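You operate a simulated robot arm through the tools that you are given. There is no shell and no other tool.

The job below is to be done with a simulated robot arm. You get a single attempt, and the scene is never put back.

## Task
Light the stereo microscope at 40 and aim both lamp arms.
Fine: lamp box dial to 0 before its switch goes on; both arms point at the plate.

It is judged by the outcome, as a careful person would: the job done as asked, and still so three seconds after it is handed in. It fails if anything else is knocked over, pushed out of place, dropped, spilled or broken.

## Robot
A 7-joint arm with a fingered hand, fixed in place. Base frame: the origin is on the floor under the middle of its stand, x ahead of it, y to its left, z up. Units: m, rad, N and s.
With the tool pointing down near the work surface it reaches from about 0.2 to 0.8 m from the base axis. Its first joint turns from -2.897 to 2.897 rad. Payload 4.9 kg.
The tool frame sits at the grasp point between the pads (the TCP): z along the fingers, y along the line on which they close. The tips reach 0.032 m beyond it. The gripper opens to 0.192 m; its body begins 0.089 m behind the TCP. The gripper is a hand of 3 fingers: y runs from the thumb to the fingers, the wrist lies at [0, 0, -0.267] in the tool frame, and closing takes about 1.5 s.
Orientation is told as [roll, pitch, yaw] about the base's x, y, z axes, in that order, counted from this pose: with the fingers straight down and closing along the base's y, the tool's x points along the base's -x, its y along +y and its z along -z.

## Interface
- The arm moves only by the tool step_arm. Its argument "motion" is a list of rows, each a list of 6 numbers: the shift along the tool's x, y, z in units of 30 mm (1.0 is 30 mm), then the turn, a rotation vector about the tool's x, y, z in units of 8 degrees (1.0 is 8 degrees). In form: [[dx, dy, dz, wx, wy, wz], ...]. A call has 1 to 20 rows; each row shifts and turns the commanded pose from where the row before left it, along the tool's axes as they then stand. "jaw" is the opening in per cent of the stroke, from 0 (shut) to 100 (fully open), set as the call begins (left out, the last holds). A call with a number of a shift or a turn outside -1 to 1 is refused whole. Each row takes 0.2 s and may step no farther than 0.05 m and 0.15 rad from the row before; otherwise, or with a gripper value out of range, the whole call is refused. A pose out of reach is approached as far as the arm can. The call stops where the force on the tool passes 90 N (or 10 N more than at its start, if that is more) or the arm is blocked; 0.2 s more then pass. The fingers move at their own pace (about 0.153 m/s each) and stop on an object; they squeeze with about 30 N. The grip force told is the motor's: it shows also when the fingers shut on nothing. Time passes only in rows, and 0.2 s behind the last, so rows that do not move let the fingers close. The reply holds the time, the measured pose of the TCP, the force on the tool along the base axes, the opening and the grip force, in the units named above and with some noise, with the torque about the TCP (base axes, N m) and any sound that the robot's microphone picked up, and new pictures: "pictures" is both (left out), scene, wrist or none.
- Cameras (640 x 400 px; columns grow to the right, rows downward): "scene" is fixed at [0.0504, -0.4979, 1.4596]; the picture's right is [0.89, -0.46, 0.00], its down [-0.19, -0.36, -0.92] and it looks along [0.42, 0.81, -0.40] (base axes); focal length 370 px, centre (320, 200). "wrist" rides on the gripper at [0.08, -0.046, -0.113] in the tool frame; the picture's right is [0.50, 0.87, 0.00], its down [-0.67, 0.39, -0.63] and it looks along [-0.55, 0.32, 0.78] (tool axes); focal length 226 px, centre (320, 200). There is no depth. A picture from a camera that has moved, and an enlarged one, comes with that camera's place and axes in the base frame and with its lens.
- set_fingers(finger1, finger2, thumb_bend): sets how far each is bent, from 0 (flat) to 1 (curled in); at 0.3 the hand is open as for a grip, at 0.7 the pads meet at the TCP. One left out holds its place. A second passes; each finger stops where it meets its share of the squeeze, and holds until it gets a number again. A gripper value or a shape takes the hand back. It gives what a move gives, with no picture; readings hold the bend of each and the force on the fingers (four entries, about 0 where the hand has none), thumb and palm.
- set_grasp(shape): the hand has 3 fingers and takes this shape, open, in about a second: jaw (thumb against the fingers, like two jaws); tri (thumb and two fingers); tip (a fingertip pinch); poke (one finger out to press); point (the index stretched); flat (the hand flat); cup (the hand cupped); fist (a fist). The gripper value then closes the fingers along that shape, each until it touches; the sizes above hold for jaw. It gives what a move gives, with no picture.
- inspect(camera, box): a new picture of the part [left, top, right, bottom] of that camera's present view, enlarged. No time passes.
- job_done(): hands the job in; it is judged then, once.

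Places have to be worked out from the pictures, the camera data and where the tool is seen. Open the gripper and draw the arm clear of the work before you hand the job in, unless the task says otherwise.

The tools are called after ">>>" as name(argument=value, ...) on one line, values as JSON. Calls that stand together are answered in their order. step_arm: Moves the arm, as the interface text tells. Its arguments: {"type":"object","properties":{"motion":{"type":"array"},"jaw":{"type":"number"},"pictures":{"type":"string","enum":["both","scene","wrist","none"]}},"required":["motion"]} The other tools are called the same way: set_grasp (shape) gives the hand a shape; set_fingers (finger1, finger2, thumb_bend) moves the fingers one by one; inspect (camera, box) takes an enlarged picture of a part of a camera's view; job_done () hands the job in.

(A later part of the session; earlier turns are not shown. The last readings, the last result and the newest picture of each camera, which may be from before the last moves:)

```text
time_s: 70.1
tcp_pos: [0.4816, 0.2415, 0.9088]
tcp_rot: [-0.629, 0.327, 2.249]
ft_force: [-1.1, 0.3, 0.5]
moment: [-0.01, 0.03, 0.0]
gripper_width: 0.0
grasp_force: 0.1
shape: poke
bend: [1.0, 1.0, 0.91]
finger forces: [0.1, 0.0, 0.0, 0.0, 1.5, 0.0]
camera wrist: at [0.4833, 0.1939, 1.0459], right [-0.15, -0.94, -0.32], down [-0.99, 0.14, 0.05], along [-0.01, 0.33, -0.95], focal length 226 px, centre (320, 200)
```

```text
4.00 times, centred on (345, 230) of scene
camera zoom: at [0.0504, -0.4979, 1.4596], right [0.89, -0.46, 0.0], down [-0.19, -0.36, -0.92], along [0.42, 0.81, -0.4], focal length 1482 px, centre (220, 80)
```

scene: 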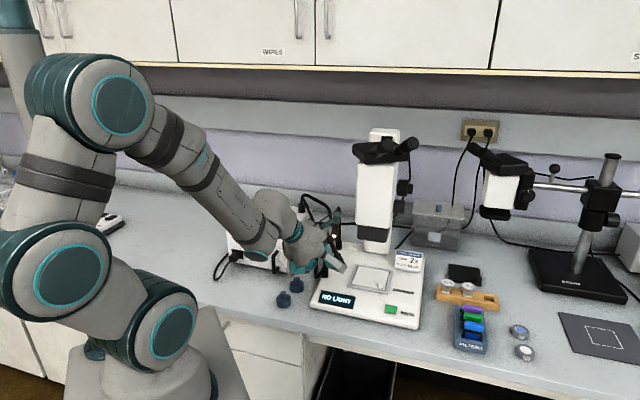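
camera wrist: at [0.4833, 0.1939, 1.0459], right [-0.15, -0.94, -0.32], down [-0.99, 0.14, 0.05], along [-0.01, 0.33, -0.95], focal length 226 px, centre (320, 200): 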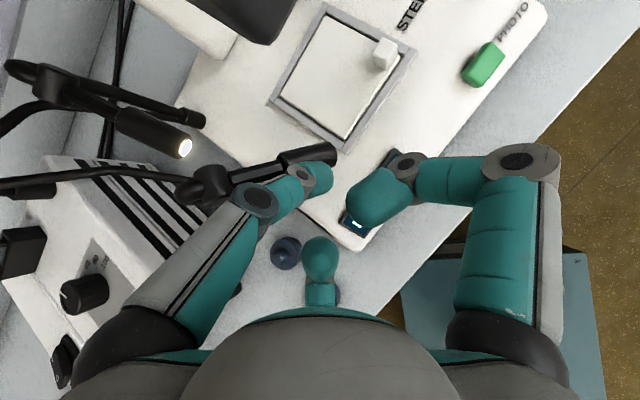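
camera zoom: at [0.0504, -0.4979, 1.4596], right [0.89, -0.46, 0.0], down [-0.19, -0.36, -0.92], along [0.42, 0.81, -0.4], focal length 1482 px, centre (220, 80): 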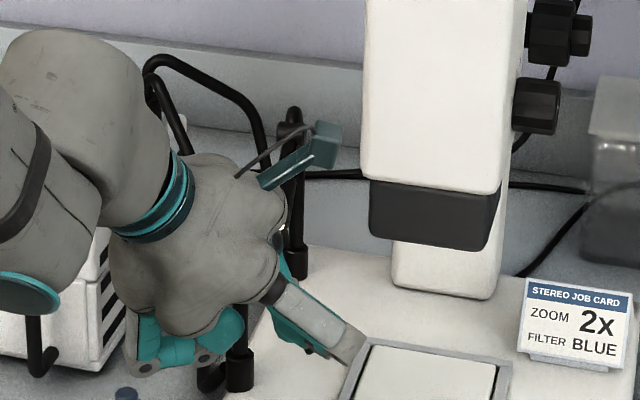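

The arm swivels easily at only 1.5 N, and the head has begun turning towards the plate. I continue pushing along the arc.

>>> step_arm(motion=[[0.157, -0.225, 0.23, 0, 0, 0], [0.157, -0.225, 0.23, 0, 0, 0]], pictures="wrist")

>>> inspect(camera="wrist", box=[180, 20, 420, 220])

>>> inspect(camera="scene", box=[290, 180, 400, 280])

```text
time_s: 70.7
tcp_pos: [0.5026, 0.2463, 0.9088]
tcp_rot: [-0.627, 0.329, 2.25]
ft_force: [-1.6, -0.5, -1.2]
moment: [0.0, 0.03, -0.04]
gripper_width: 0.0
grasp_force: 0.0
shape: poke
bend: [1.0, 1.0, 0.91]
finger forces: [0.0, 0.1, 0.0, 0.0, 1.5, 0.0]
camera wrist: at [0.505, 0.1981, 1.0462], right [-0.15, -0.94, -0.32], down [-0.99, 0.14, 0.05], along [-0.01, 0.33, -0.95], focal length 226 px, centre (320, 200)
```

wrist: 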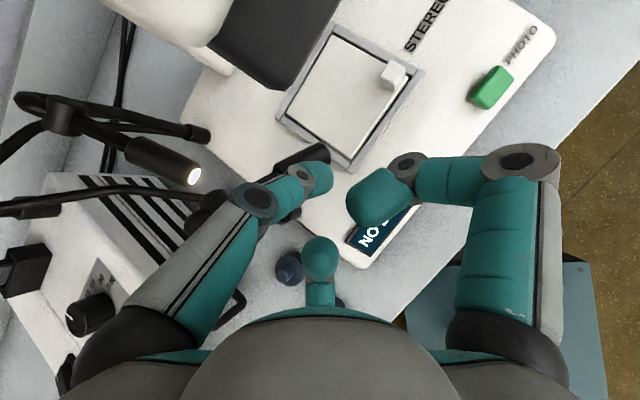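

```text
2.00 times, centred on (300, 120) of wrist
camera zoom: at [0.505, 0.1981, 1.0462], right [-0.15, -0.94, -0.32], down [-0.99, 0.14, 0.05], along [-0.01, 0.33, -0.95], focal length 452 px, centre (360, 360)
```

zoom: 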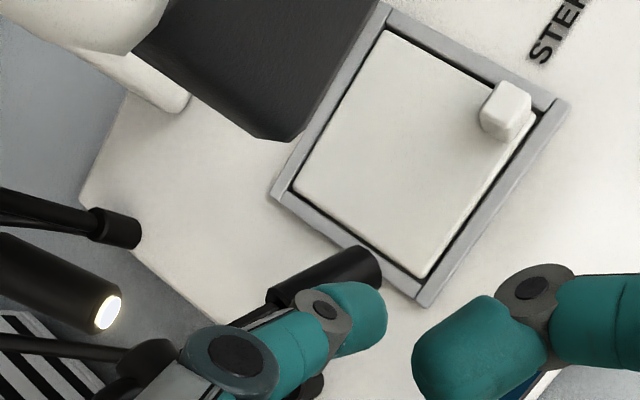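

```text
4.00 times, centred on (345, 230) of scene
camera zoom: at [0.0504, -0.4979, 1.4596], right [0.89, -0.46, 0.0], down [-0.19, -0.36, -0.92], along [0.42, 0.81, -0.4], focal length 1482 px, centre (220, 80)
```

zoom: 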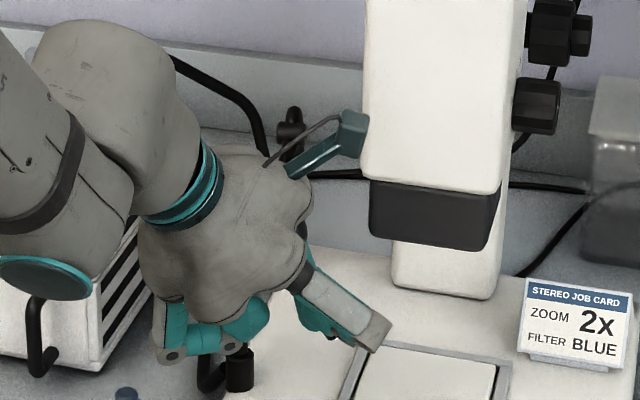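

The head is now around azimuth -53°. I push on along the arc to about -34°, where it should face the plate centre.

>>> step_arm(motion=[[0.05, -0.25, 0.2025, 0, 0, 0], [0.05, -0.25, 0.2025, 0, 0, 0]], pictures="wrist")

>>> inspect(camera="wrist", box=[180, 20, 420, 220])

>>> inspect(camera="scene", box=[290, 190, 430, 320])

```text
time_s: 71.3
tcp_pos: [0.5215, 0.256, 0.9091]
tcp_rot: [-0.629, 0.326, 2.248]
ft_force: [-1.1, -0.7, -0.7]
moment: [-0.02, 0.05, 0.0]
gripper_width: 0.0
grasp_force: 0.0
shape: poke
bend: [1.0, 1.0, 0.91]
finger forces: [0.0, 0.0, 0.0, 0.0, 1.7, 0.0]
camera wrist: at [0.5218, 0.2077, 1.0463], right [-0.15, -0.94, -0.32], down [-0.99, 0.14, 0.05], along [-0.01, 0.33, -0.95], focal length 226 px, centre (320, 200)
```

wrist: 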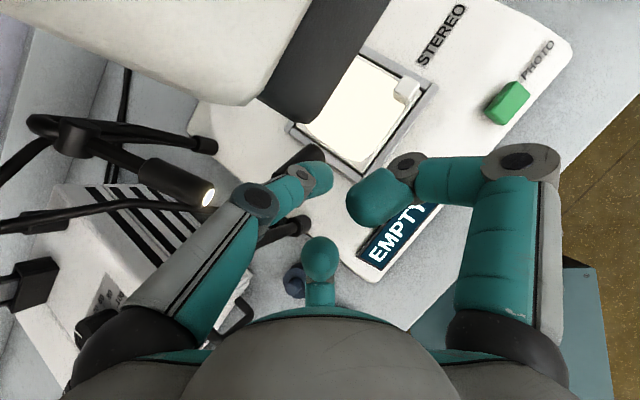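

```text
2.00 times, centred on (300, 120) of wrist
camera zoom: at [0.5218, 0.2077, 1.0463], right [-0.15, -0.94, -0.32], down [-0.99, 0.14, 0.05], along [-0.01, 0.33, -0.95], focal length 452 px, centre (360, 360)
```

zoom: 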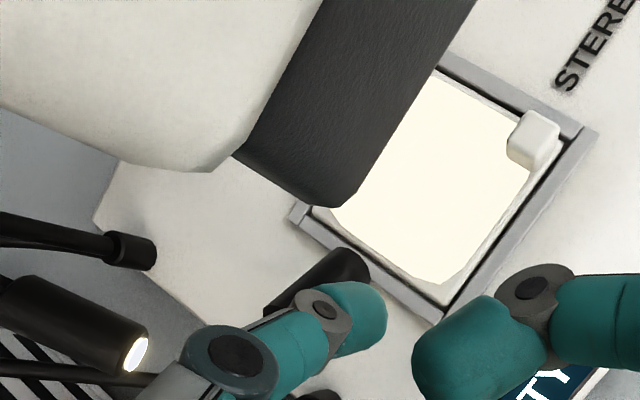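

```text
3.08 times, centred on (360, 255) of scene
camera zoom: at [0.0504, -0.4979, 1.4596], right [0.89, -0.46, 0.0], down [-0.19, -0.36, -0.92], along [0.42, 0.81, -0.4], focal length 1140 px, centre (197, 31)
```

zoom: 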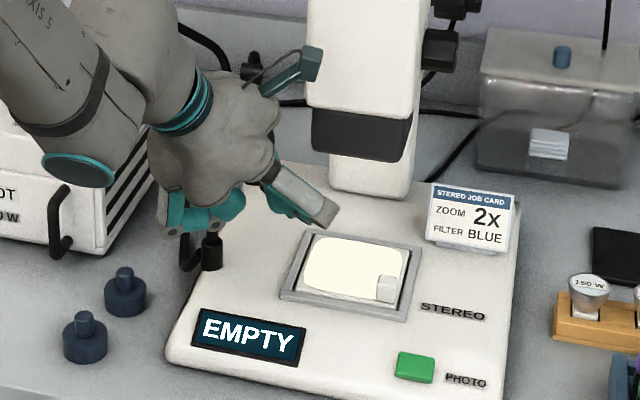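

The plate is now brightly lit by the front lamp, and the display changed from "NO LIGHT" to "EMPTY", so the front arm is aimed. I back off the way I came, rise, and then look at the "point" shape, which may reach the rear head more slenderly.

>>> step_arm(motion=[[-0.335, 0.395, -0.43, 0, 0, 0], [-0.335, 0.395, -0.43, 0, 0, 0], [0, 0, -1, 0, 0, 0], [0, 0, -1, 0, 0, 0], [0, 0, -1, 0, 0, 0], [0, 0, -1, 0, 0, 0]], pictures="none")

>>> set_grasp(shape="point")

>>> step_arm(motion=[[0, 0, 0, 0, 0, 0]])

>>> inspect(camera="scene", box=[200, 130, 420, 310])

```text
time_s: 72.7
tcp_pos: [0.4048, 0.2299, 1.0001]
tcp_rot: [-0.627, 0.328, 2.251]
ft_force: [0.3, -1.1, 0.0]
moment: [0.01, 0.01, 0.0]
gripper_width: 0.0
grasp_force: 0.1
shape: poke
bend: [1.0, 1.0, 0.91]
finger forces: [0.0, 0.0, 0.1, 0.1, 0.0, 0.0]
```

```text
time_s: 73.6
tcp_pos: [0.405, 0.2301, 1.0011]
tcp_rot: [-0.63, 0.326, 2.25]
ft_force: [-0.5, 0.9, -0.5]
moment: [0.04, -0.05, -0.02]
gripper_width: 0.1844
grasp_force: 0.2
shape: point
bend: [0.7, 1.0, 0.78]
finger forces: [0.0, 0.0, 0.1, 0.0, 0.1, 0.0]
```

```text
time_s: 74.0
tcp_pos: [0.4051, 0.2309, 1.0009]
tcp_rot: [-0.627, 0.326, 2.249]
ft_force: [0.2, 1.3, -0.9]
moment: [-0.02, 0.01, -0.02]
gripper_width: 0.1849
grasp_force: 0.1
shape: point
bend: [0.7, 1.0, 0.78]
finger forces: [0.0, 0.0, 0.1, 0.0, 0.1, 0.1]
camera wrist: at [0.4067, 0.1822, 1.1381], right [-0.15, -0.94, -0.32], down [-0.99, 0.14, 0.05], along [-0.01, 0.33, -0.95], focal length 226 px, centre (320, 200)
```

scene: 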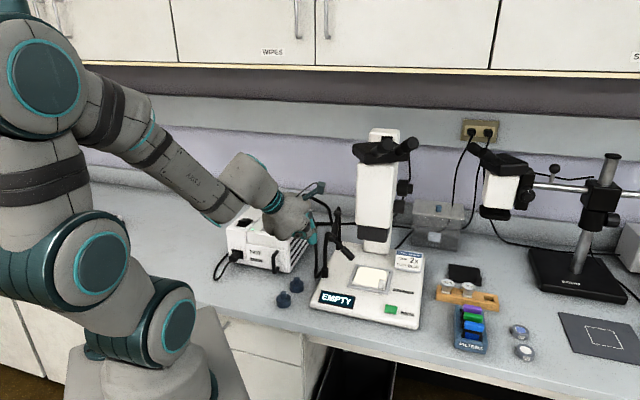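
wrist: 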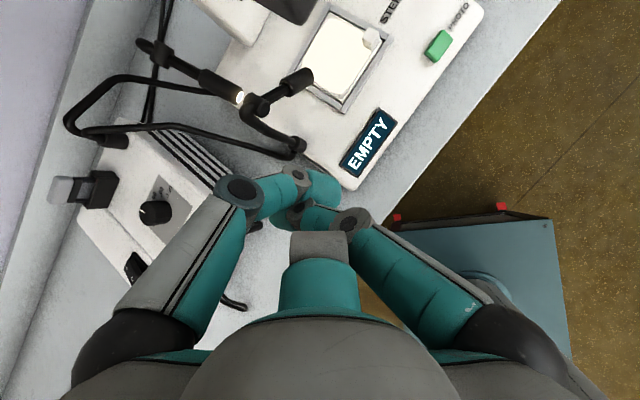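

```text
2.22 times, centred on (310, 220) of scene
camera zoom: at [0.0504, -0.4979, 1.4596], right [0.89, -0.46, 0.0], down [-0.19, -0.36, -0.92], along [0.42, 0.81, -0.4], focal length 823 px, centre (342, 156)
```

zoom: 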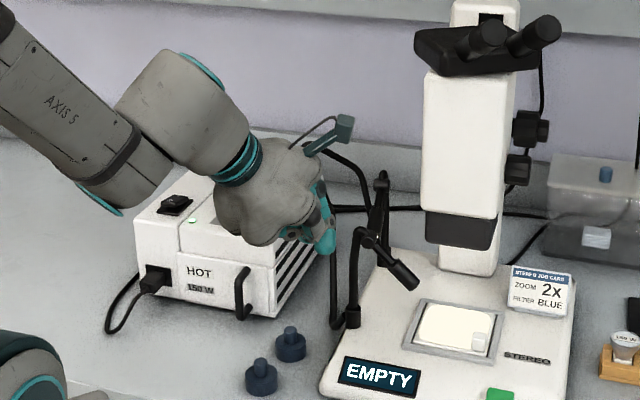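

The "point" shape is compact and the plate stays lit with "EMPTY" displayed. I enlarge the wrist view to see the rear arm and how the light-guide tubes run there.

>>> inspect(camera="wrist", box=[50, 0, 330, 210])

>>> inspect(camera="scene", box=[300, 180, 400, 280])

```text
1.90 times, centred on (190, 105) of wrist
camera zoom: at [0.4067, 0.1822, 1.1381], right [-0.15, -0.94, -0.32], down [-0.99, 0.14, 0.05], along [-0.01, 0.33, -0.95], focal length 431 px, centre (568, 381)
```

zoom: 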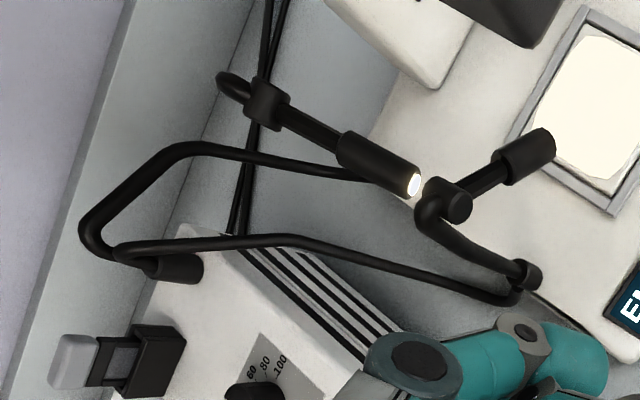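

```text
4.00 times, centred on (350, 230) of scene
camera zoom: at [0.0504, -0.4979, 1.4596], right [0.89, -0.46, 0.0], down [-0.19, -0.36, -0.92], along [0.42, 0.81, -0.4], focal length 1482 px, centre (200, 80)
```

zoom: 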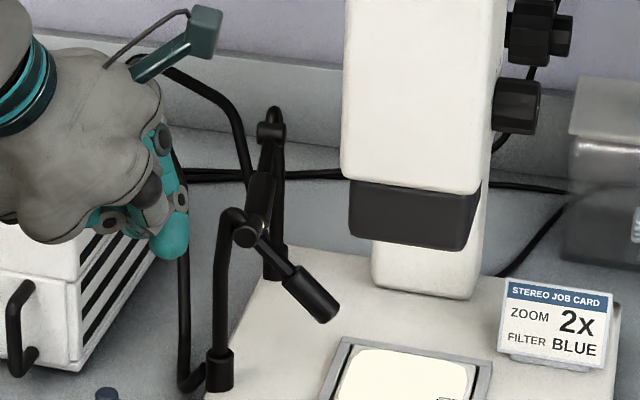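

The tubes stay low between lamp box and posts, and the rear head lies clear above them. I rise, then reorient the hand so it points towards (+x, -y) and down with the thumb on top, to push the rear head from its left-rear side.

>>> step_arm(motion=[[0.268, -0.464, -0.64, 0, 0, 0], [0.268, -0.464, -0.64, 0, 0, 0], [0, 0, 0, -0.296, 0.513, 0.706], [0, 0, 0, -0.296, 0.513, 0.706], [0, 0, 0, -0.296, 0.513, 0.706], [0, 0, 0, -0.296, 0.513, 0.706], [0, 0, 0, -0.296, 0.513, 0.706], [0, 0, 0, -0.296, 0.513, 0.706], [0, 0, 0, -0.296, 0.513, 0.706], [0, 0, 0, -0.296, 0.513, 0.706], [0, 0, 0, 0, 0, 0.9375], [0, 0, 0, 0, 0, 0.9375], [0, 0, 0, 0, 0, 0.9375], [0, 0, 0, 0, 0, 0.9375]])

>>> inspect(camera="wrist", box=[140, 20, 460, 240])

>>> inspect(camera="scene", box=[220, 130, 400, 270])

```text
time_s: 77.0
tcp_pos: [0.4063, 0.2301, 1.0509]
tcp_rot: [-0.698, -0.003, 0.801]
ft_force: [0.3, -0.5, -0.6]
moment: [0.02, -0.01, -0.02]
gripper_width: 0.1844
grasp_force: 0.0
shape: point
bend: [0.7, 1.0, 0.78]
finger forces: [0.0, 0.0, 0.0, 0.0, 0.1, 0.1]
camera wrist: at [0.3242, 0.1985, 1.1669], right [-0.82, 0.1, -0.56], down [-0.04, 0.97, 0.24], along [0.56, 0.22, -0.8], focal length 226 px, centre (320, 200)
```

scene: 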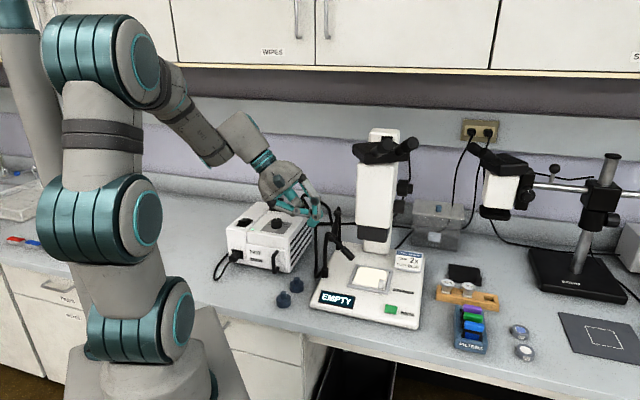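
wrist: 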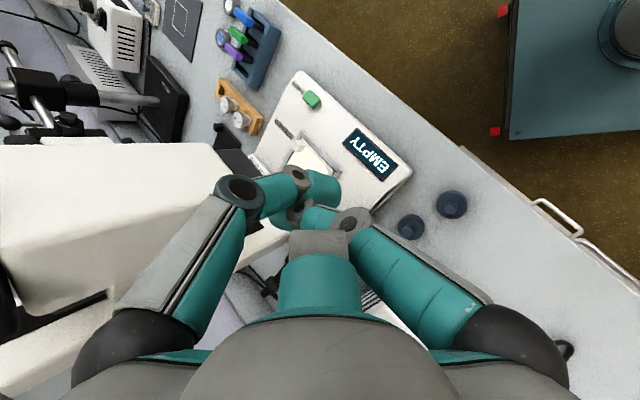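

```text
1.82 times, centred on (300, 130) of wrist
camera zoom: at [0.3242, 0.1985, 1.1669], right [-0.82, 0.1, -0.56], down [-0.04, 0.97, 0.24], along [0.56, 0.22, -0.8], focal length 411 px, centre (356, 327)
```

zoom: 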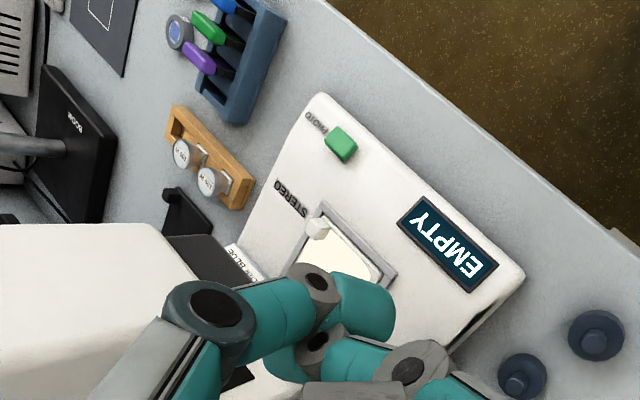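

```text
2.86 times, centred on (310, 200) of scene
camera zoom: at [0.0504, -0.4979, 1.4596], right [0.89, -0.46, 0.0], down [-0.19, -0.36, -0.92], along [0.42, 0.81, -0.4], focal length 1059 px, centre (349, 200)
```

zoom: 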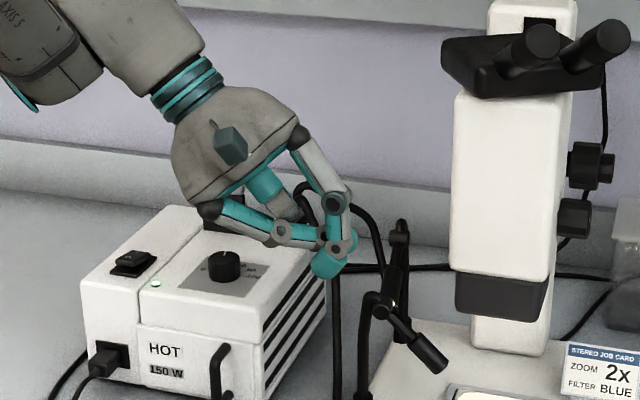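

The new orientation is reached. I move at safe height to the left-rear of the rear head before lowering.

>>> step_arm(motion=[[-0.794, 0.263, -0.22, 0, 0, 0], [-0.794, 0.263, -0.22, 0, 0, 0], [-0.794, 0.263, -0.22, 0, 0, 0], [-0.794, 0.263, -0.22, 0, 0, 0], [-0.794, 0.263, -0.22, 0, 0, 0], [-0.794, 0.263, -0.22, 0, 0, 0], [-0.794, 0.263, -0.22, 0, 0, 0]])

>>> inspect(camera="wrist", box=[140, 20, 460, 240])

>>> inspect(camera="scene", box=[250, 150, 390, 260])

```text
time_s: 78.6
tcp_pos: [0.4695, 0.4009, 1.052]
tcp_rot: [-0.696, 0.0, 0.802]
ft_force: [-0.1, 0.5, -0.1]
moment: [-0.02, 0.0, 0.02]
gripper_width: 0.1849
grasp_force: 0.0
shape: point
bend: [0.7, 1.0, 0.78]
finger forces: [0.0, 0.0, 0.0, 0.1, 0.0, 0.0]
camera wrist: at [0.3886, 0.369, 1.1671], right [-0.82, 0.1, -0.56], down [-0.04, 0.97, 0.24], along [0.56, 0.22, -0.8], focal length 226 px, centre (320, 200)
```

scene: 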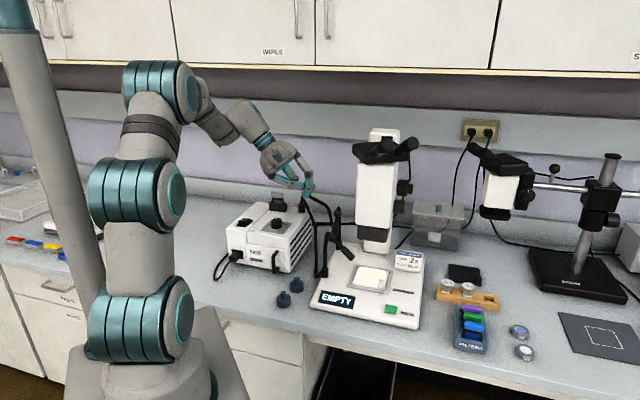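
wrist: 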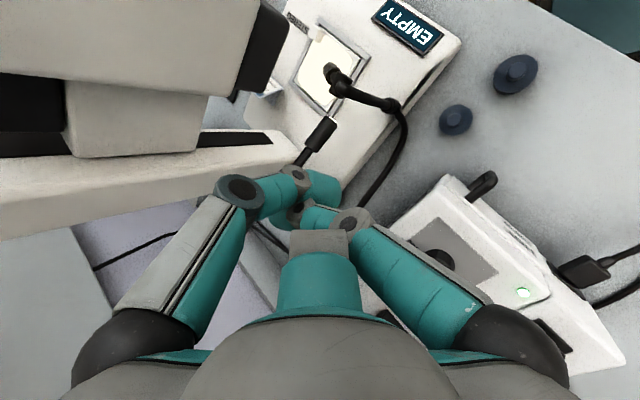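

```text
1.82 times, centred on (300, 130) of wrist
camera zoom: at [0.3886, 0.369, 1.1671], right [-0.82, 0.1, -0.56], down [-0.04, 0.97, 0.24], along [0.56, 0.22, -0.8], focal length 411 px, centre (356, 327)
```

zoom: 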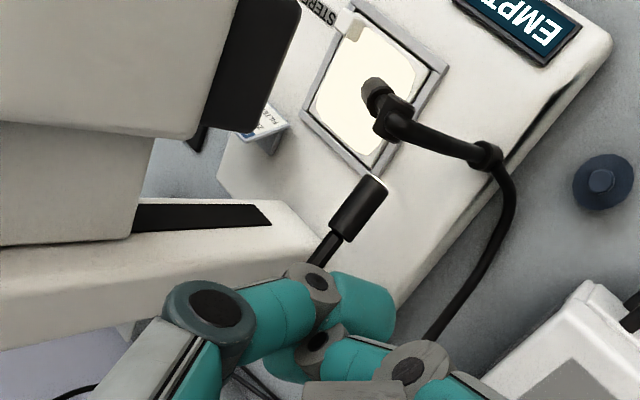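

```text
3.64 times, centred on (320, 205) of scene
camera zoom: at [0.0504, -0.4979, 1.4596], right [0.89, -0.46, 0.0], down [-0.19, -0.36, -0.92], along [0.42, 0.81, -0.4], focal length 1347 px, centre (320, 182)
```

zoom: 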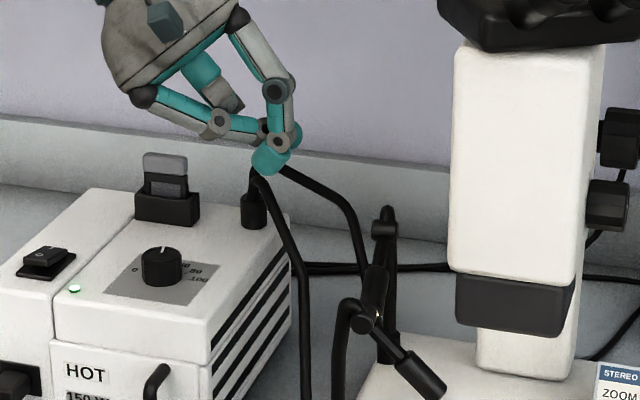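

The rear head is visible beyond the fingertip. I lower the tip to the head's left-rear side, stopping about 30 mm short of contact.

>>> step_arm(motion=[[-0.074, 0.335, 0.77, 0, 0, 0], [-0.074, 0.335, 0.77, 0, 0, 0], [-0.074, 0.335, 0.77, 0, 0, 0], [-0.074, 0.335, 0.77, 0, 0, 0]])

>>> inspect(camera="wrist", box=[220, 60, 440, 240])

>>> inspect(camera="scene", box=[280, 170, 390, 260])

```text
time_s: 79.6
tcp_pos: [0.4951, 0.3872, 0.9547]
tcp_rot: [-0.698, -0.001, 0.802]
ft_force: [-0.3, -0.4, -0.1]
moment: [0.03, 0.03, -0.05]
gripper_width: 0.1846
grasp_force: 0.1
shape: point
bend: [0.7, 1.0, 0.78]
finger forces: [0.0, 0.1, 0.0, 0.0, 0.1, 0.1]
camera wrist: at [0.4143, 0.3553, 1.07], right [-0.82, 0.1, -0.56], down [-0.04, 0.97, 0.24], along [0.56, 0.22, -0.8], focal length 226 px, centre (320, 200)
```

scene: 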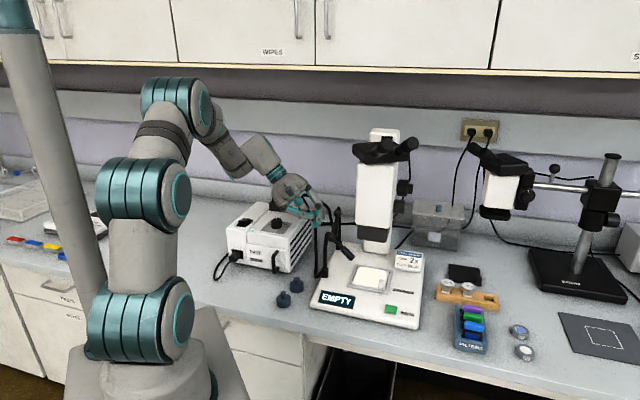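
wrist: 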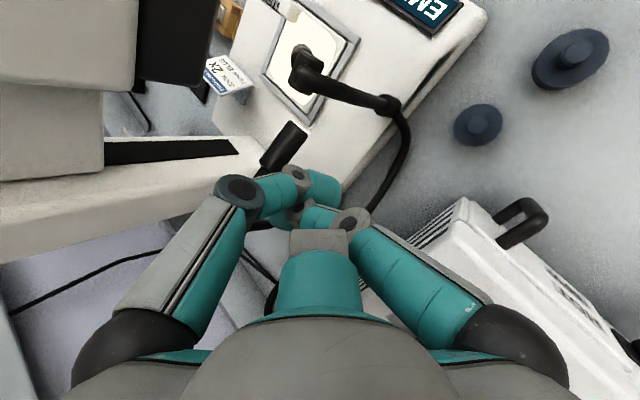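

```text
2.22 times, centred on (330, 150) of wrist
camera zoom: at [0.4143, 0.3553, 1.07], right [-0.82, 0.1, -0.56], down [-0.04, 0.97, 0.24], along [0.56, 0.22, -0.8], focal length 502 px, centre (298, 311)
```

zoom: 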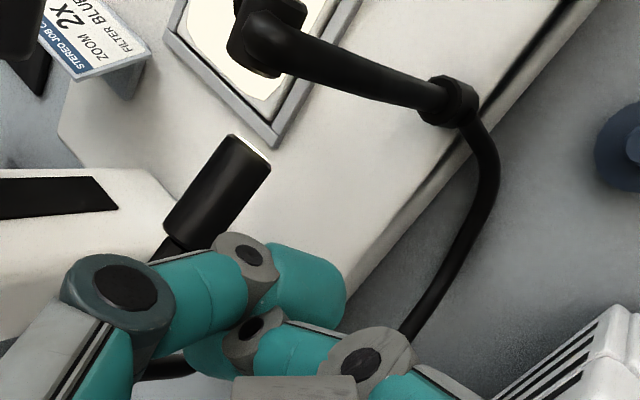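

```text
4.44 times, centred on (335, 215) of scene
camera zoom: at [0.0504, -0.4979, 1.4596], right [0.89, -0.46, 0.0], down [-0.19, -0.36, -0.92], along [0.42, 0.81, -0.4], focal length 1647 px, centre (253, 133)
```

zoom: 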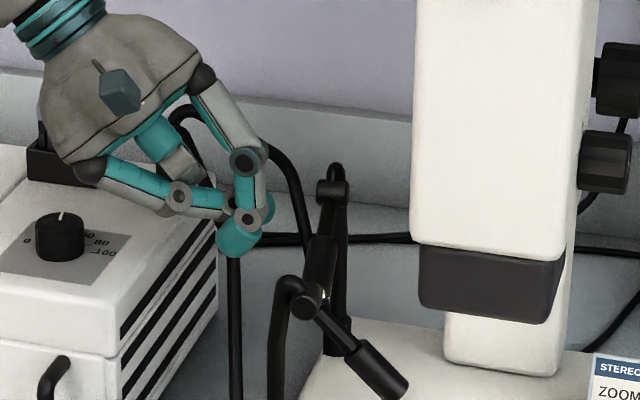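

The tip is level with the rear head and about 30 mm to its left-rear. I approach until it is nearly touching.

>>> step_arm(motion=[[-0.057, -0.355, 0.298, 0, 0, 0], [-0.057, -0.355, 0.298, 0, 0, 0]], pictures="wrist")

>>> inspect(camera="wrist", box=[220, 60, 440, 240])

>>> inspect(camera="scene", box=[280, 170, 390, 260])

```text
time_s: 80.2
tcp_pos: [0.5187, 0.3699, 0.954]
tcp_rot: [-0.698, 0.0, 0.804]
ft_force: [0.2, 0.3, -0.5]
moment: [-0.02, -0.01, 0.02]
gripper_width: 0.1844
grasp_force: 0.0
shape: point
bend: [0.7, 1.0, 0.78]
finger forces: [0.0, 0.1, 0.0, 0.0, 0.0, 0.0]
camera wrist: at [0.4371, 0.3381, 1.0703], right [-0.82, 0.1, -0.56], down [-0.04, 0.97, 0.24], along [0.56, 0.22, -0.8], focal length 226 px, centre (320, 200)
```

wrist: 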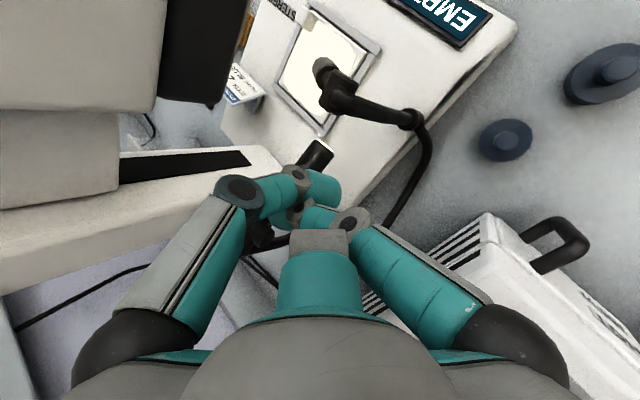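

```text
2.22 times, centred on (330, 150) of wrist
camera zoom: at [0.4371, 0.3381, 1.0703], right [-0.82, 0.1, -0.56], down [-0.04, 0.97, 0.24], along [0.56, 0.22, -0.8], focal length 502 px, centre (298, 311)
```

zoom: 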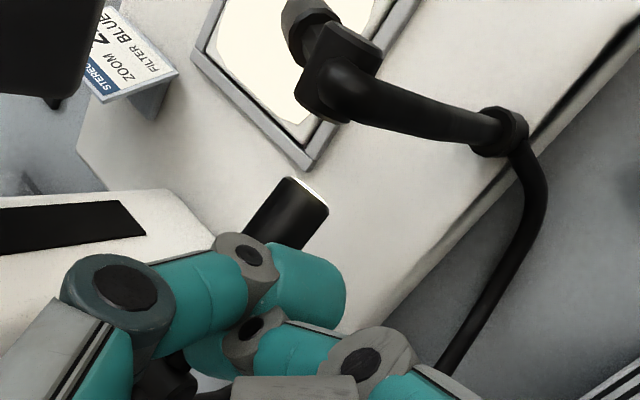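

```text
4.44 times, centred on (335, 215) of scene
camera zoom: at [0.0504, -0.4979, 1.4596], right [0.89, -0.46, 0.0], down [-0.19, -0.36, -0.92], along [0.42, 0.81, -0.4], focal length 1647 px, centre (253, 133)
```

zoom: 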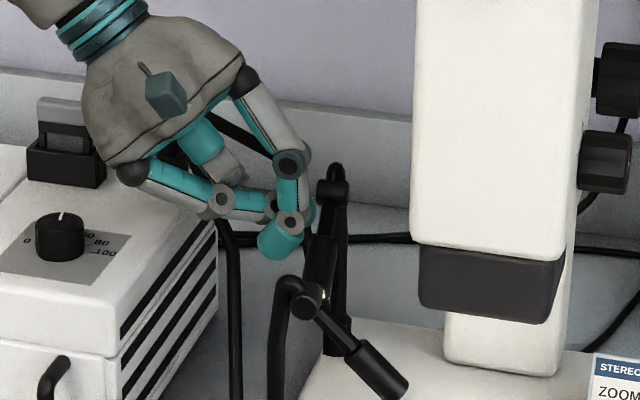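

The tip is next to the head now, with no contact force yet. I push along the arc to swing the head by about 17°.

>>> step_arm(motion=[[0, -0.305, 0.257, 0, 0, 0], [0, -0.305, 0.257, 0, 0, 0]], pictures="wrist")

>>> inspect(camera="wrist", box=[220, 60, 440, 240])

>>> inspect(camera="scene", box=[280, 170, 390, 260])

```text
time_s: 80.8
tcp_pos: [0.5352, 0.3532, 0.9542]
tcp_rot: [-0.699, -0.001, 0.805]
ft_force: [-0.8, 0.1, -0.3]
moment: [-0.02, 0.02, -0.02]
gripper_width: 0.1847
grasp_force: 0.0
shape: point
bend: [0.7, 1.0, 0.78]
finger forces: [0.0, 0.1, 0.0, 0.0, 0.1, 0.0]
camera wrist: at [0.4536, 0.3214, 1.0698], right [-0.82, 0.1, -0.56], down [-0.04, 0.97, 0.23], along [0.56, 0.22, -0.8], focal length 226 px, centre (320, 200)
```

wrist: 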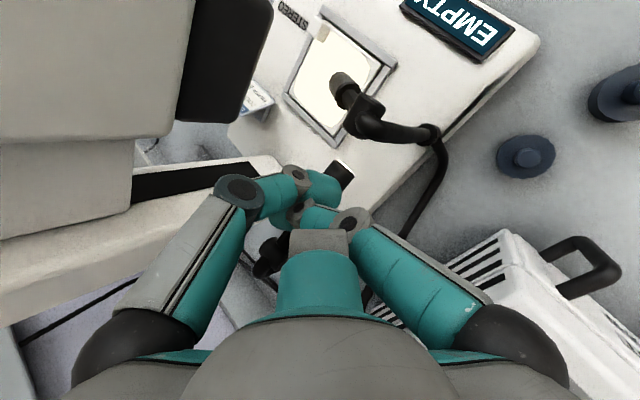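

```text
2.22 times, centred on (330, 150) of wrist
camera zoom: at [0.4536, 0.3214, 1.0698], right [-0.82, 0.1, -0.56], down [-0.04, 0.97, 0.23], along [0.56, 0.22, -0.8], focal length 502 px, centre (298, 311)
```

zoom: 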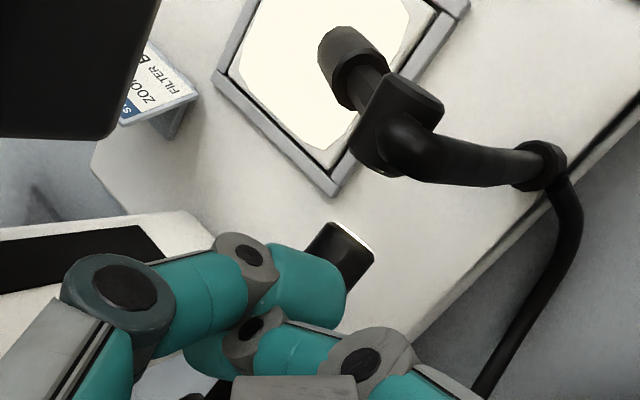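

```text
4.44 times, centred on (335, 215) of scene
camera zoom: at [0.0504, -0.4979, 1.4596], right [0.89, -0.46, 0.0], down [-0.19, -0.36, -0.92], along [0.42, 0.81, -0.4], focal length 1647 px, centre (253, 133)
```

zoom: 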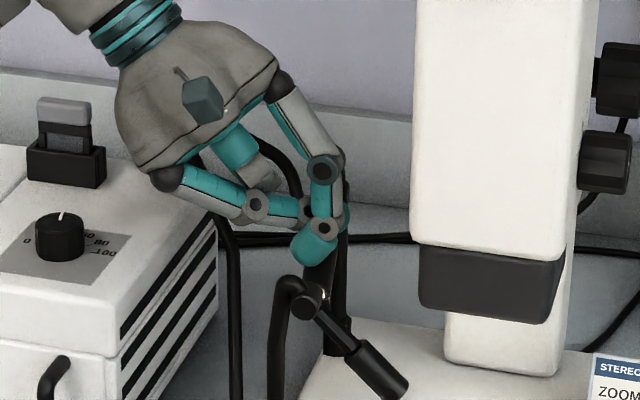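

The force is zero and the head has not moved: in this shape the thumb tip sits higher, so it is passing over the head. Since it is right above the head, I press straight down here to tilt it first, watching the forces.

>>> step_arm(motion=[[-0.012, 0.115, 0.122, 0, 0, 0], [-0.012, 0.115, 0.122, 0, 0, 0]], pictures="wrist")

>>> inspect(camera="wrist", box=[220, 60, 440, 240])

>>> inspect(camera="scene", box=[280, 170, 390, 260])

```text
time_s: 81.4
tcp_pos: [0.5357, 0.355, 0.9439]
tcp_rot: [-0.696, -0.001, 0.804]
ft_force: [1.1, -0.5, -0.1]
moment: [-0.01, 0.01, 0.01]
gripper_width: 0.1846
grasp_force: 0.2
shape: point
bend: [0.7, 1.0, 0.78]
finger forces: [0.0, 0.0, 0.0, 0.0, 0.0, 0.0]
camera wrist: at [0.4541, 0.3225, 1.0596], right [-0.82, 0.1, -0.56], down [-0.04, 0.97, 0.24], along [0.56, 0.22, -0.8], focal length 226 px, centre (320, 200)
```

wrist: 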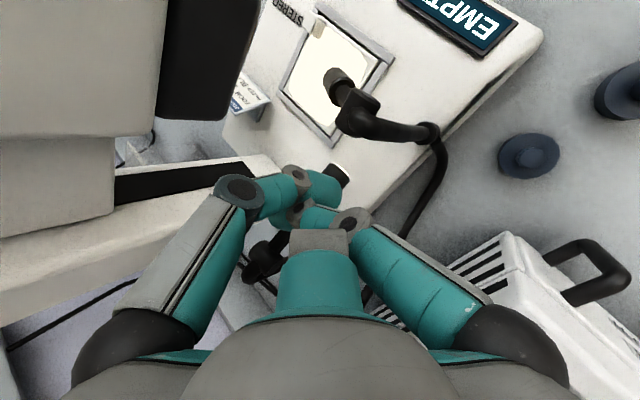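

```text
2.22 times, centred on (330, 150) of wrist
camera zoom: at [0.4541, 0.3225, 1.0596], right [-0.82, 0.1, -0.56], down [-0.04, 0.97, 0.24], along [0.56, 0.22, -0.8], focal length 502 px, centre (298, 311)
```

zoom: 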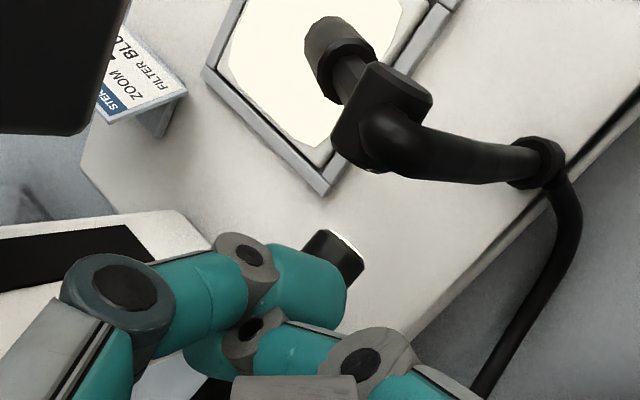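

```text
4.44 times, centred on (335, 215) of scene
camera zoom: at [0.0504, -0.4979, 1.4596], right [0.89, -0.46, 0.0], down [-0.19, -0.36, -0.92], along [0.42, 0.81, -0.4], focal length 1647 px, centre (253, 133)
```

zoom: 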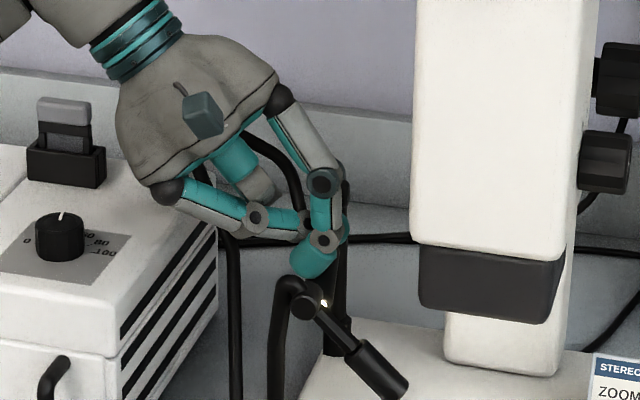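

The rear head is in fact following: its tip has dropped to about (0.539, 0.340, 0.911), tilting from 22° to 34° under almost no force. I press about 13 mm further for the remaining tilt.

>>> step_arm(motion=[[-0.083, 0.146, 0.16, 0, 0, 0], [-0.083, 0.146, 0.16, 0, 0, 0]], pictures="wrist")

>>> inspect(camera="wrist", box=[220, 60, 440, 240])

>>> inspect(camera="scene", box=[280, 170, 390, 260])

```text
time_s: 82.0
tcp_pos: [0.5376, 0.36, 0.9307]
tcp_rot: [-0.698, -0.001, 0.803]
ft_force: [-2.0, -0.2, 2.9]
moment: [0.06, -0.03, 0.0]
gripper_width: 0.1844
grasp_force: 0.1
shape: point
bend: [0.7, 1.0, 0.78]
finger forces: [2.6, 0.0, 0.0, 0.0, 0.1, 0.0]
camera wrist: at [0.4572, 0.3267, 1.0467], right [-0.82, 0.1, -0.56], down [-0.04, 0.97, 0.23], along [0.56, 0.22, -0.8], focal length 226 px, centre (320, 200)
```

wrist: 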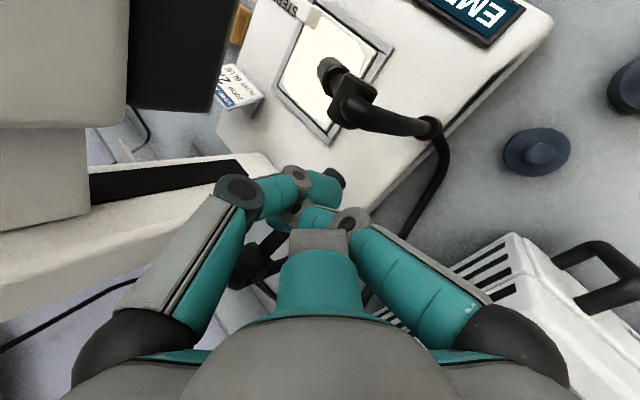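

```text
2.22 times, centred on (330, 150) of wrist
camera zoom: at [0.4572, 0.3267, 1.0467], right [-0.82, 0.1, -0.56], down [-0.04, 0.97, 0.23], along [0.56, 0.22, -0.8], focal length 502 px, centre (298, 311)
```

zoom: 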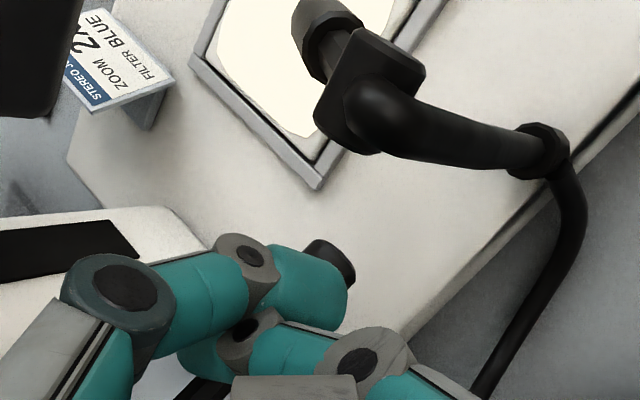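

```text
4.44 times, centred on (335, 215) of scene
camera zoom: at [0.0504, -0.4979, 1.4596], right [0.89, -0.46, 0.0], down [-0.19, -0.36, -0.92], along [0.42, 0.81, -0.4], focal length 1647 px, centre (253, 133)
```

zoom: 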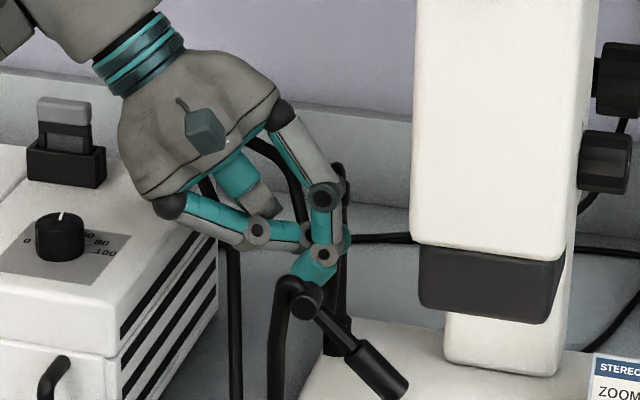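

The rear head is now at about 43° tilt, and finger 1 has just touched its stem with 2.6 N, so I stop pressing here. I lift straight off, retreat upwards, and change back to the "poke" shape for the side push.

>>> step_arm(motion=[[0, -0.643, -0.766, 0, 0, 0], [0, -0.643, -0.766, 0, 0, 0], [0.3725, 0.103, -0.8475, 0, 0, 0], [0.3725, 0.103, -0.8475, 0, 0, 0], [0.3725, 0.103, -0.8475, 0, 0, 0], [0.3725, 0.103, -0.8475, 0, 0, 0]], pictures="none")

>>> set_grasp(shape="poke")

>>> inspect(camera="scene", box=[290, 170, 420, 290])

>>> inspect(camera="wrist", box=[200, 40, 440, 240])

```text
time_s: 83.4
tcp_pos: [0.4532, 0.3782, 1.0619]
tcp_rot: [-0.696, -0.001, 0.802]
ft_force: [-0.8, -0.5, 0.1]
moment: [-0.03, -0.01, 0.0]
gripper_width: 0.1847
grasp_force: 0.0
shape: point
bend: [0.7, 1.0, 0.79]
finger forces: [0.1, 0.1, 0.0, 0.0, 0.1, 0.1]
```

```text
time_s: 84.3
tcp_pos: [0.454, 0.3774, 1.0619]
tcp_rot: [-0.698, 0.001, 0.802]
ft_force: [-0.3, -0.6, 0.5]
moment: [-0.02, 0.0, 0.01]
gripper_width: 0.0003
grasp_force: 0.1
shape: poke
bend: [1.0, 1.0, 0.91]
finger forces: [0.0, 0.0, 0.0, 0.0, 0.0, 0.0]
```

```text
3.33 times, centred on (355, 230) of scene
camera zoom: at [0.0504, -0.4979, 1.4596], right [0.89, -0.46, 0.0], down [-0.19, -0.36, -0.92], along [0.42, 0.81, -0.4], focal length 1235 px, centre (203, 100)
```

zoom: 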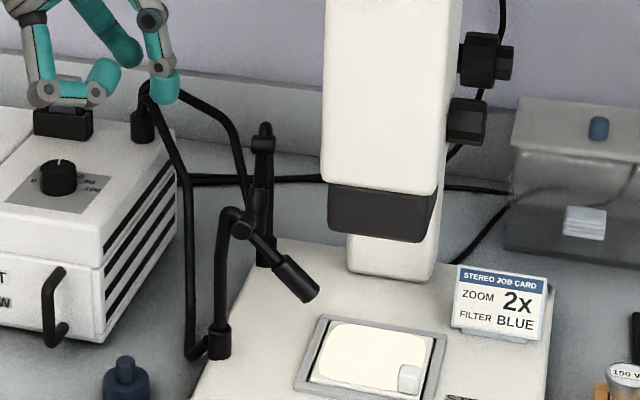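

```text
2.00 times, centred on (320, 140) of wrist
camera zoom: at [0.3721, 0.3458, 1.1771], right [-0.82, 0.1, -0.56], down [-0.04, 0.97, 0.24], along [0.56, 0.22, -0.8], focal length 452 px, centre (320, 320)
```

zoom: 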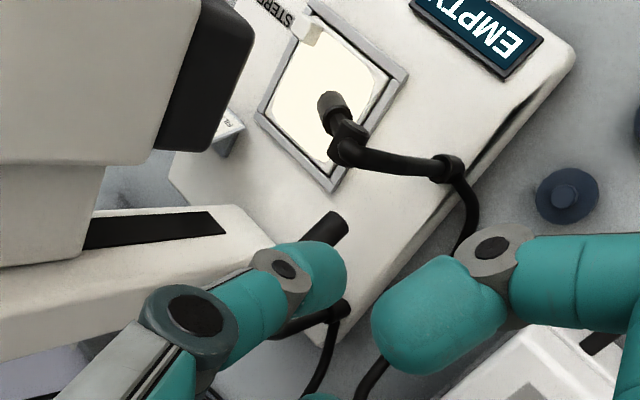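

The rear head is tilted down now and the front lamp still lights the plate. I rotate the hand in place, at safe height, to the roll that gives most clearance from both rods for the side push.

>>> step_arm(motion=[[0, 0, 0, 0, -0.583, -0.694], [0, 0, 0, 0, -0.583, -0.694], [0, 0, 0, 0, -0.583, -0.694], [0, 0, 0, 0, -0.583, -0.694], [0, 0, 0, 0, 0, 0.972], [0, 0, 0, 0, 0, 0.972], [0, 0, 0, 0, 0, 0.972], [0, 0, 0, 0, 0, 0.972], [0, 0, 0, 0, 0, 0.972], [0, 0, 0, 0, 0, 0.972], [0, 0, 0, 0, 0, 0.972], [0, 0, 0, 0, 0, 0.972], [0, 0, 0, 0, 0, 0.972]], pictures="none")

>>> step_arm(motion=[[0, 0, 0, 0, 0, 0.972], [0, 0, 0, 0, 0, 0.972], [0, 0, 0, 0, 0, 0.972], [0, 0, 0, 0, 0, 0.972], [0, 0, 0, 0, 0, 0.972], [0, 0, 0, 0, 0, 0.972], [0, 0, 0, 0, 0, 0.972], [0, 0, 0, 0, 0, 0.972], [0, 0, 0, 0, 0, 0.972]])

>>> inspect(camera="scene", box=[230, 120, 410, 260])

>>> inspect(camera="wrist", box=[180, 20, 460, 240])

```text
time_s: 87.1
tcp_pos: [0.4533, 0.3784, 1.0616]
tcp_rot: [-0.276, -0.65, 0.178]
ft_force: [0.6, -1.2, -1.4]
moment: [0.02, 0.01, 0.02]
gripper_width: 0.0003
grasp_force: 0.1
shape: poke
bend: [1.0, 1.0, 0.91]
finger forces: [0.1, 0.1, 0.1, 0.1, 0.0, 0.0]
```

```text
time_s: 89.1
tcp_pos: [0.455, 0.3779, 1.0614]
tcp_rot: [0.572, -0.422, -1.263]
ft_force: [-0.1, -0.9, 1.0]
moment: [-0.01, 0.01, -0.04]
gripper_width: 0.0002
grasp_force: 0.1
shape: poke
bend: [1.0, 1.0, 0.91]
finger forces: [0.1, 0.0, 0.1, 0.0, 0.0, 0.1]
camera wrist: at [0.3289, 0.4438, 1.0922], right [0.5, 0.84, 0.22], down [0.08, -0.3, 0.95], along [0.86, -0.46, -0.21], focal length 226 px, centre (320, 200)
```

scene: 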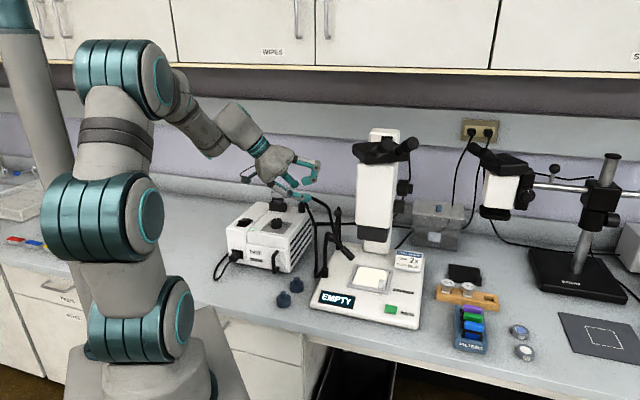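
wrist: 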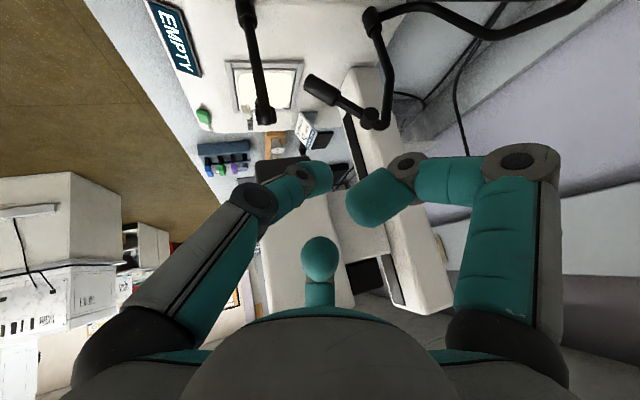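

```text
2.86 times, centred on (320, 190) of scene
camera zoom: at [0.0504, -0.4979, 1.4596], right [0.89, -0.46, 0.0], down [-0.19, -0.36, -0.92], along [0.42, 0.81, -0.4], focal length 1059 px, centre (320, 229)
```

zoom: 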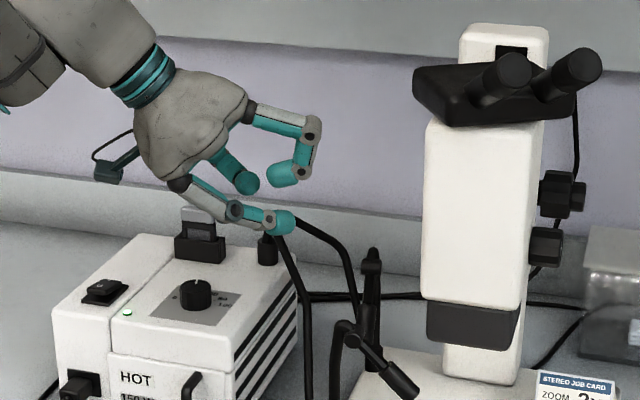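

```text
1.82 times, centred on (320, 130) of wrist
camera zoom: at [0.3289, 0.4438, 1.0922], right [0.5, 0.84, 0.22], down [0.08, -0.3, 0.95], along [0.86, -0.46, -0.21], focal length 411 px, centre (320, 327)
```

zoom: 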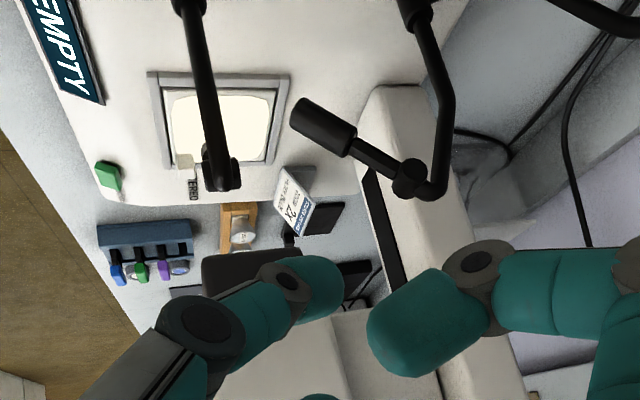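

I now have a good side view of both arms: the rear head's tip is near (0.541, 0.355, 0.903) and its rod at about (0.587, 0.42). I lower the fingertip to the left of the rear head, 30 mm short of it.

>>> step_arm(motion=[[0.393, -0.137, 0.806, 0, 0, 0], [0.393, -0.137, 0.806, 0, 0, 0], [0.393, -0.137, 0.806, 0, 0, 0], [0.393, -0.137, 0.806, 0, 0, 0], [0.393, -0.137, 0.806, 0, 0, 0]])

>>> inspect(camera="scene", box=[270, 160, 390, 270])

>>> inspect(camera="wrist", box=[220, 60, 440, 240])

```text
time_s: 90.3
tcp_pos: [0.4985, 0.3994, 0.9329]
tcp_rot: [0.573, -0.425, -1.262]
ft_force: [-0.3, -0.1, 0.3]
moment: [0.01, 0.04, -0.02]
gripper_width: 0.0
grasp_force: 0.1
shape: poke
bend: [1.0, 1.0, 0.91]
finger forces: [0.0, 0.1, 0.0, 0.0, 0.0, 0.0]
camera wrist: at [0.3736, 0.4654, 0.9644], right [0.5, 0.84, 0.22], down [0.08, -0.3, 0.95], along [0.86, -0.46, -0.21], focal length 226 px, centre (320, 200)
```

scene: 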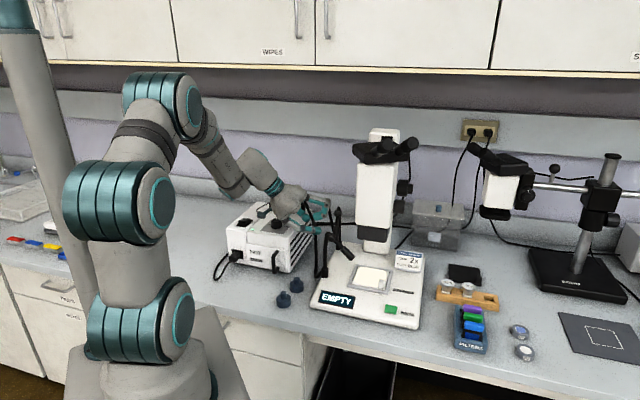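
wrist: 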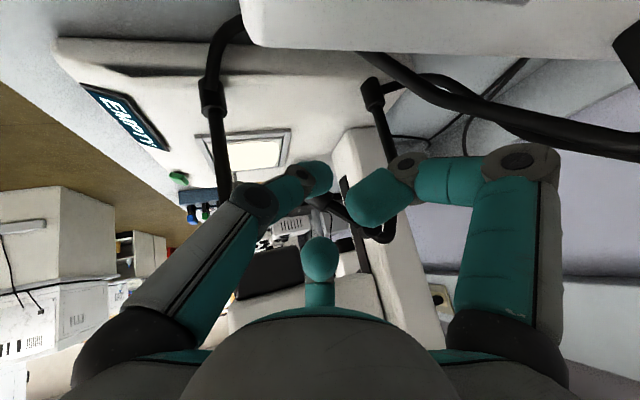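

```text
3.64 times, centred on (330, 215) of scene
camera zoom: at [0.0504, -0.4979, 1.4596], right [0.89, -0.46, 0.0], down [-0.19, -0.36, -0.92], along [0.42, 0.81, -0.4], focal length 1347 px, centre (284, 146)
```

zoom: 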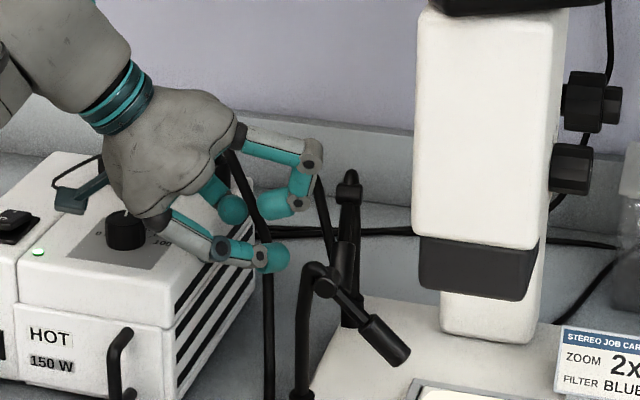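

```text
2.22 times, centred on (330, 150) of wrist
camera zoom: at [0.3736, 0.4654, 0.9644], right [0.5, 0.84, 0.22], down [0.08, -0.3, 0.95], along [0.86, -0.46, -0.21], focal length 502 px, centre (298, 311)
```

zoom: 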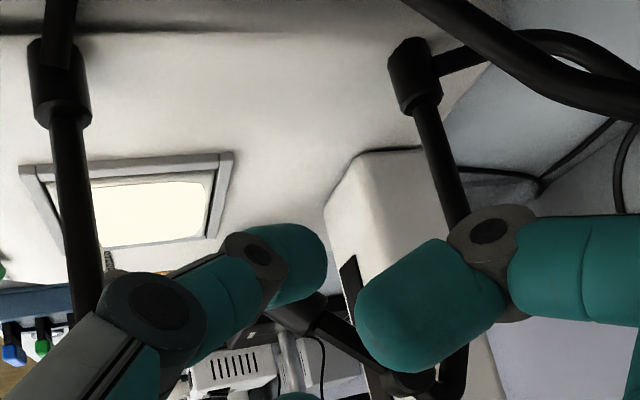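

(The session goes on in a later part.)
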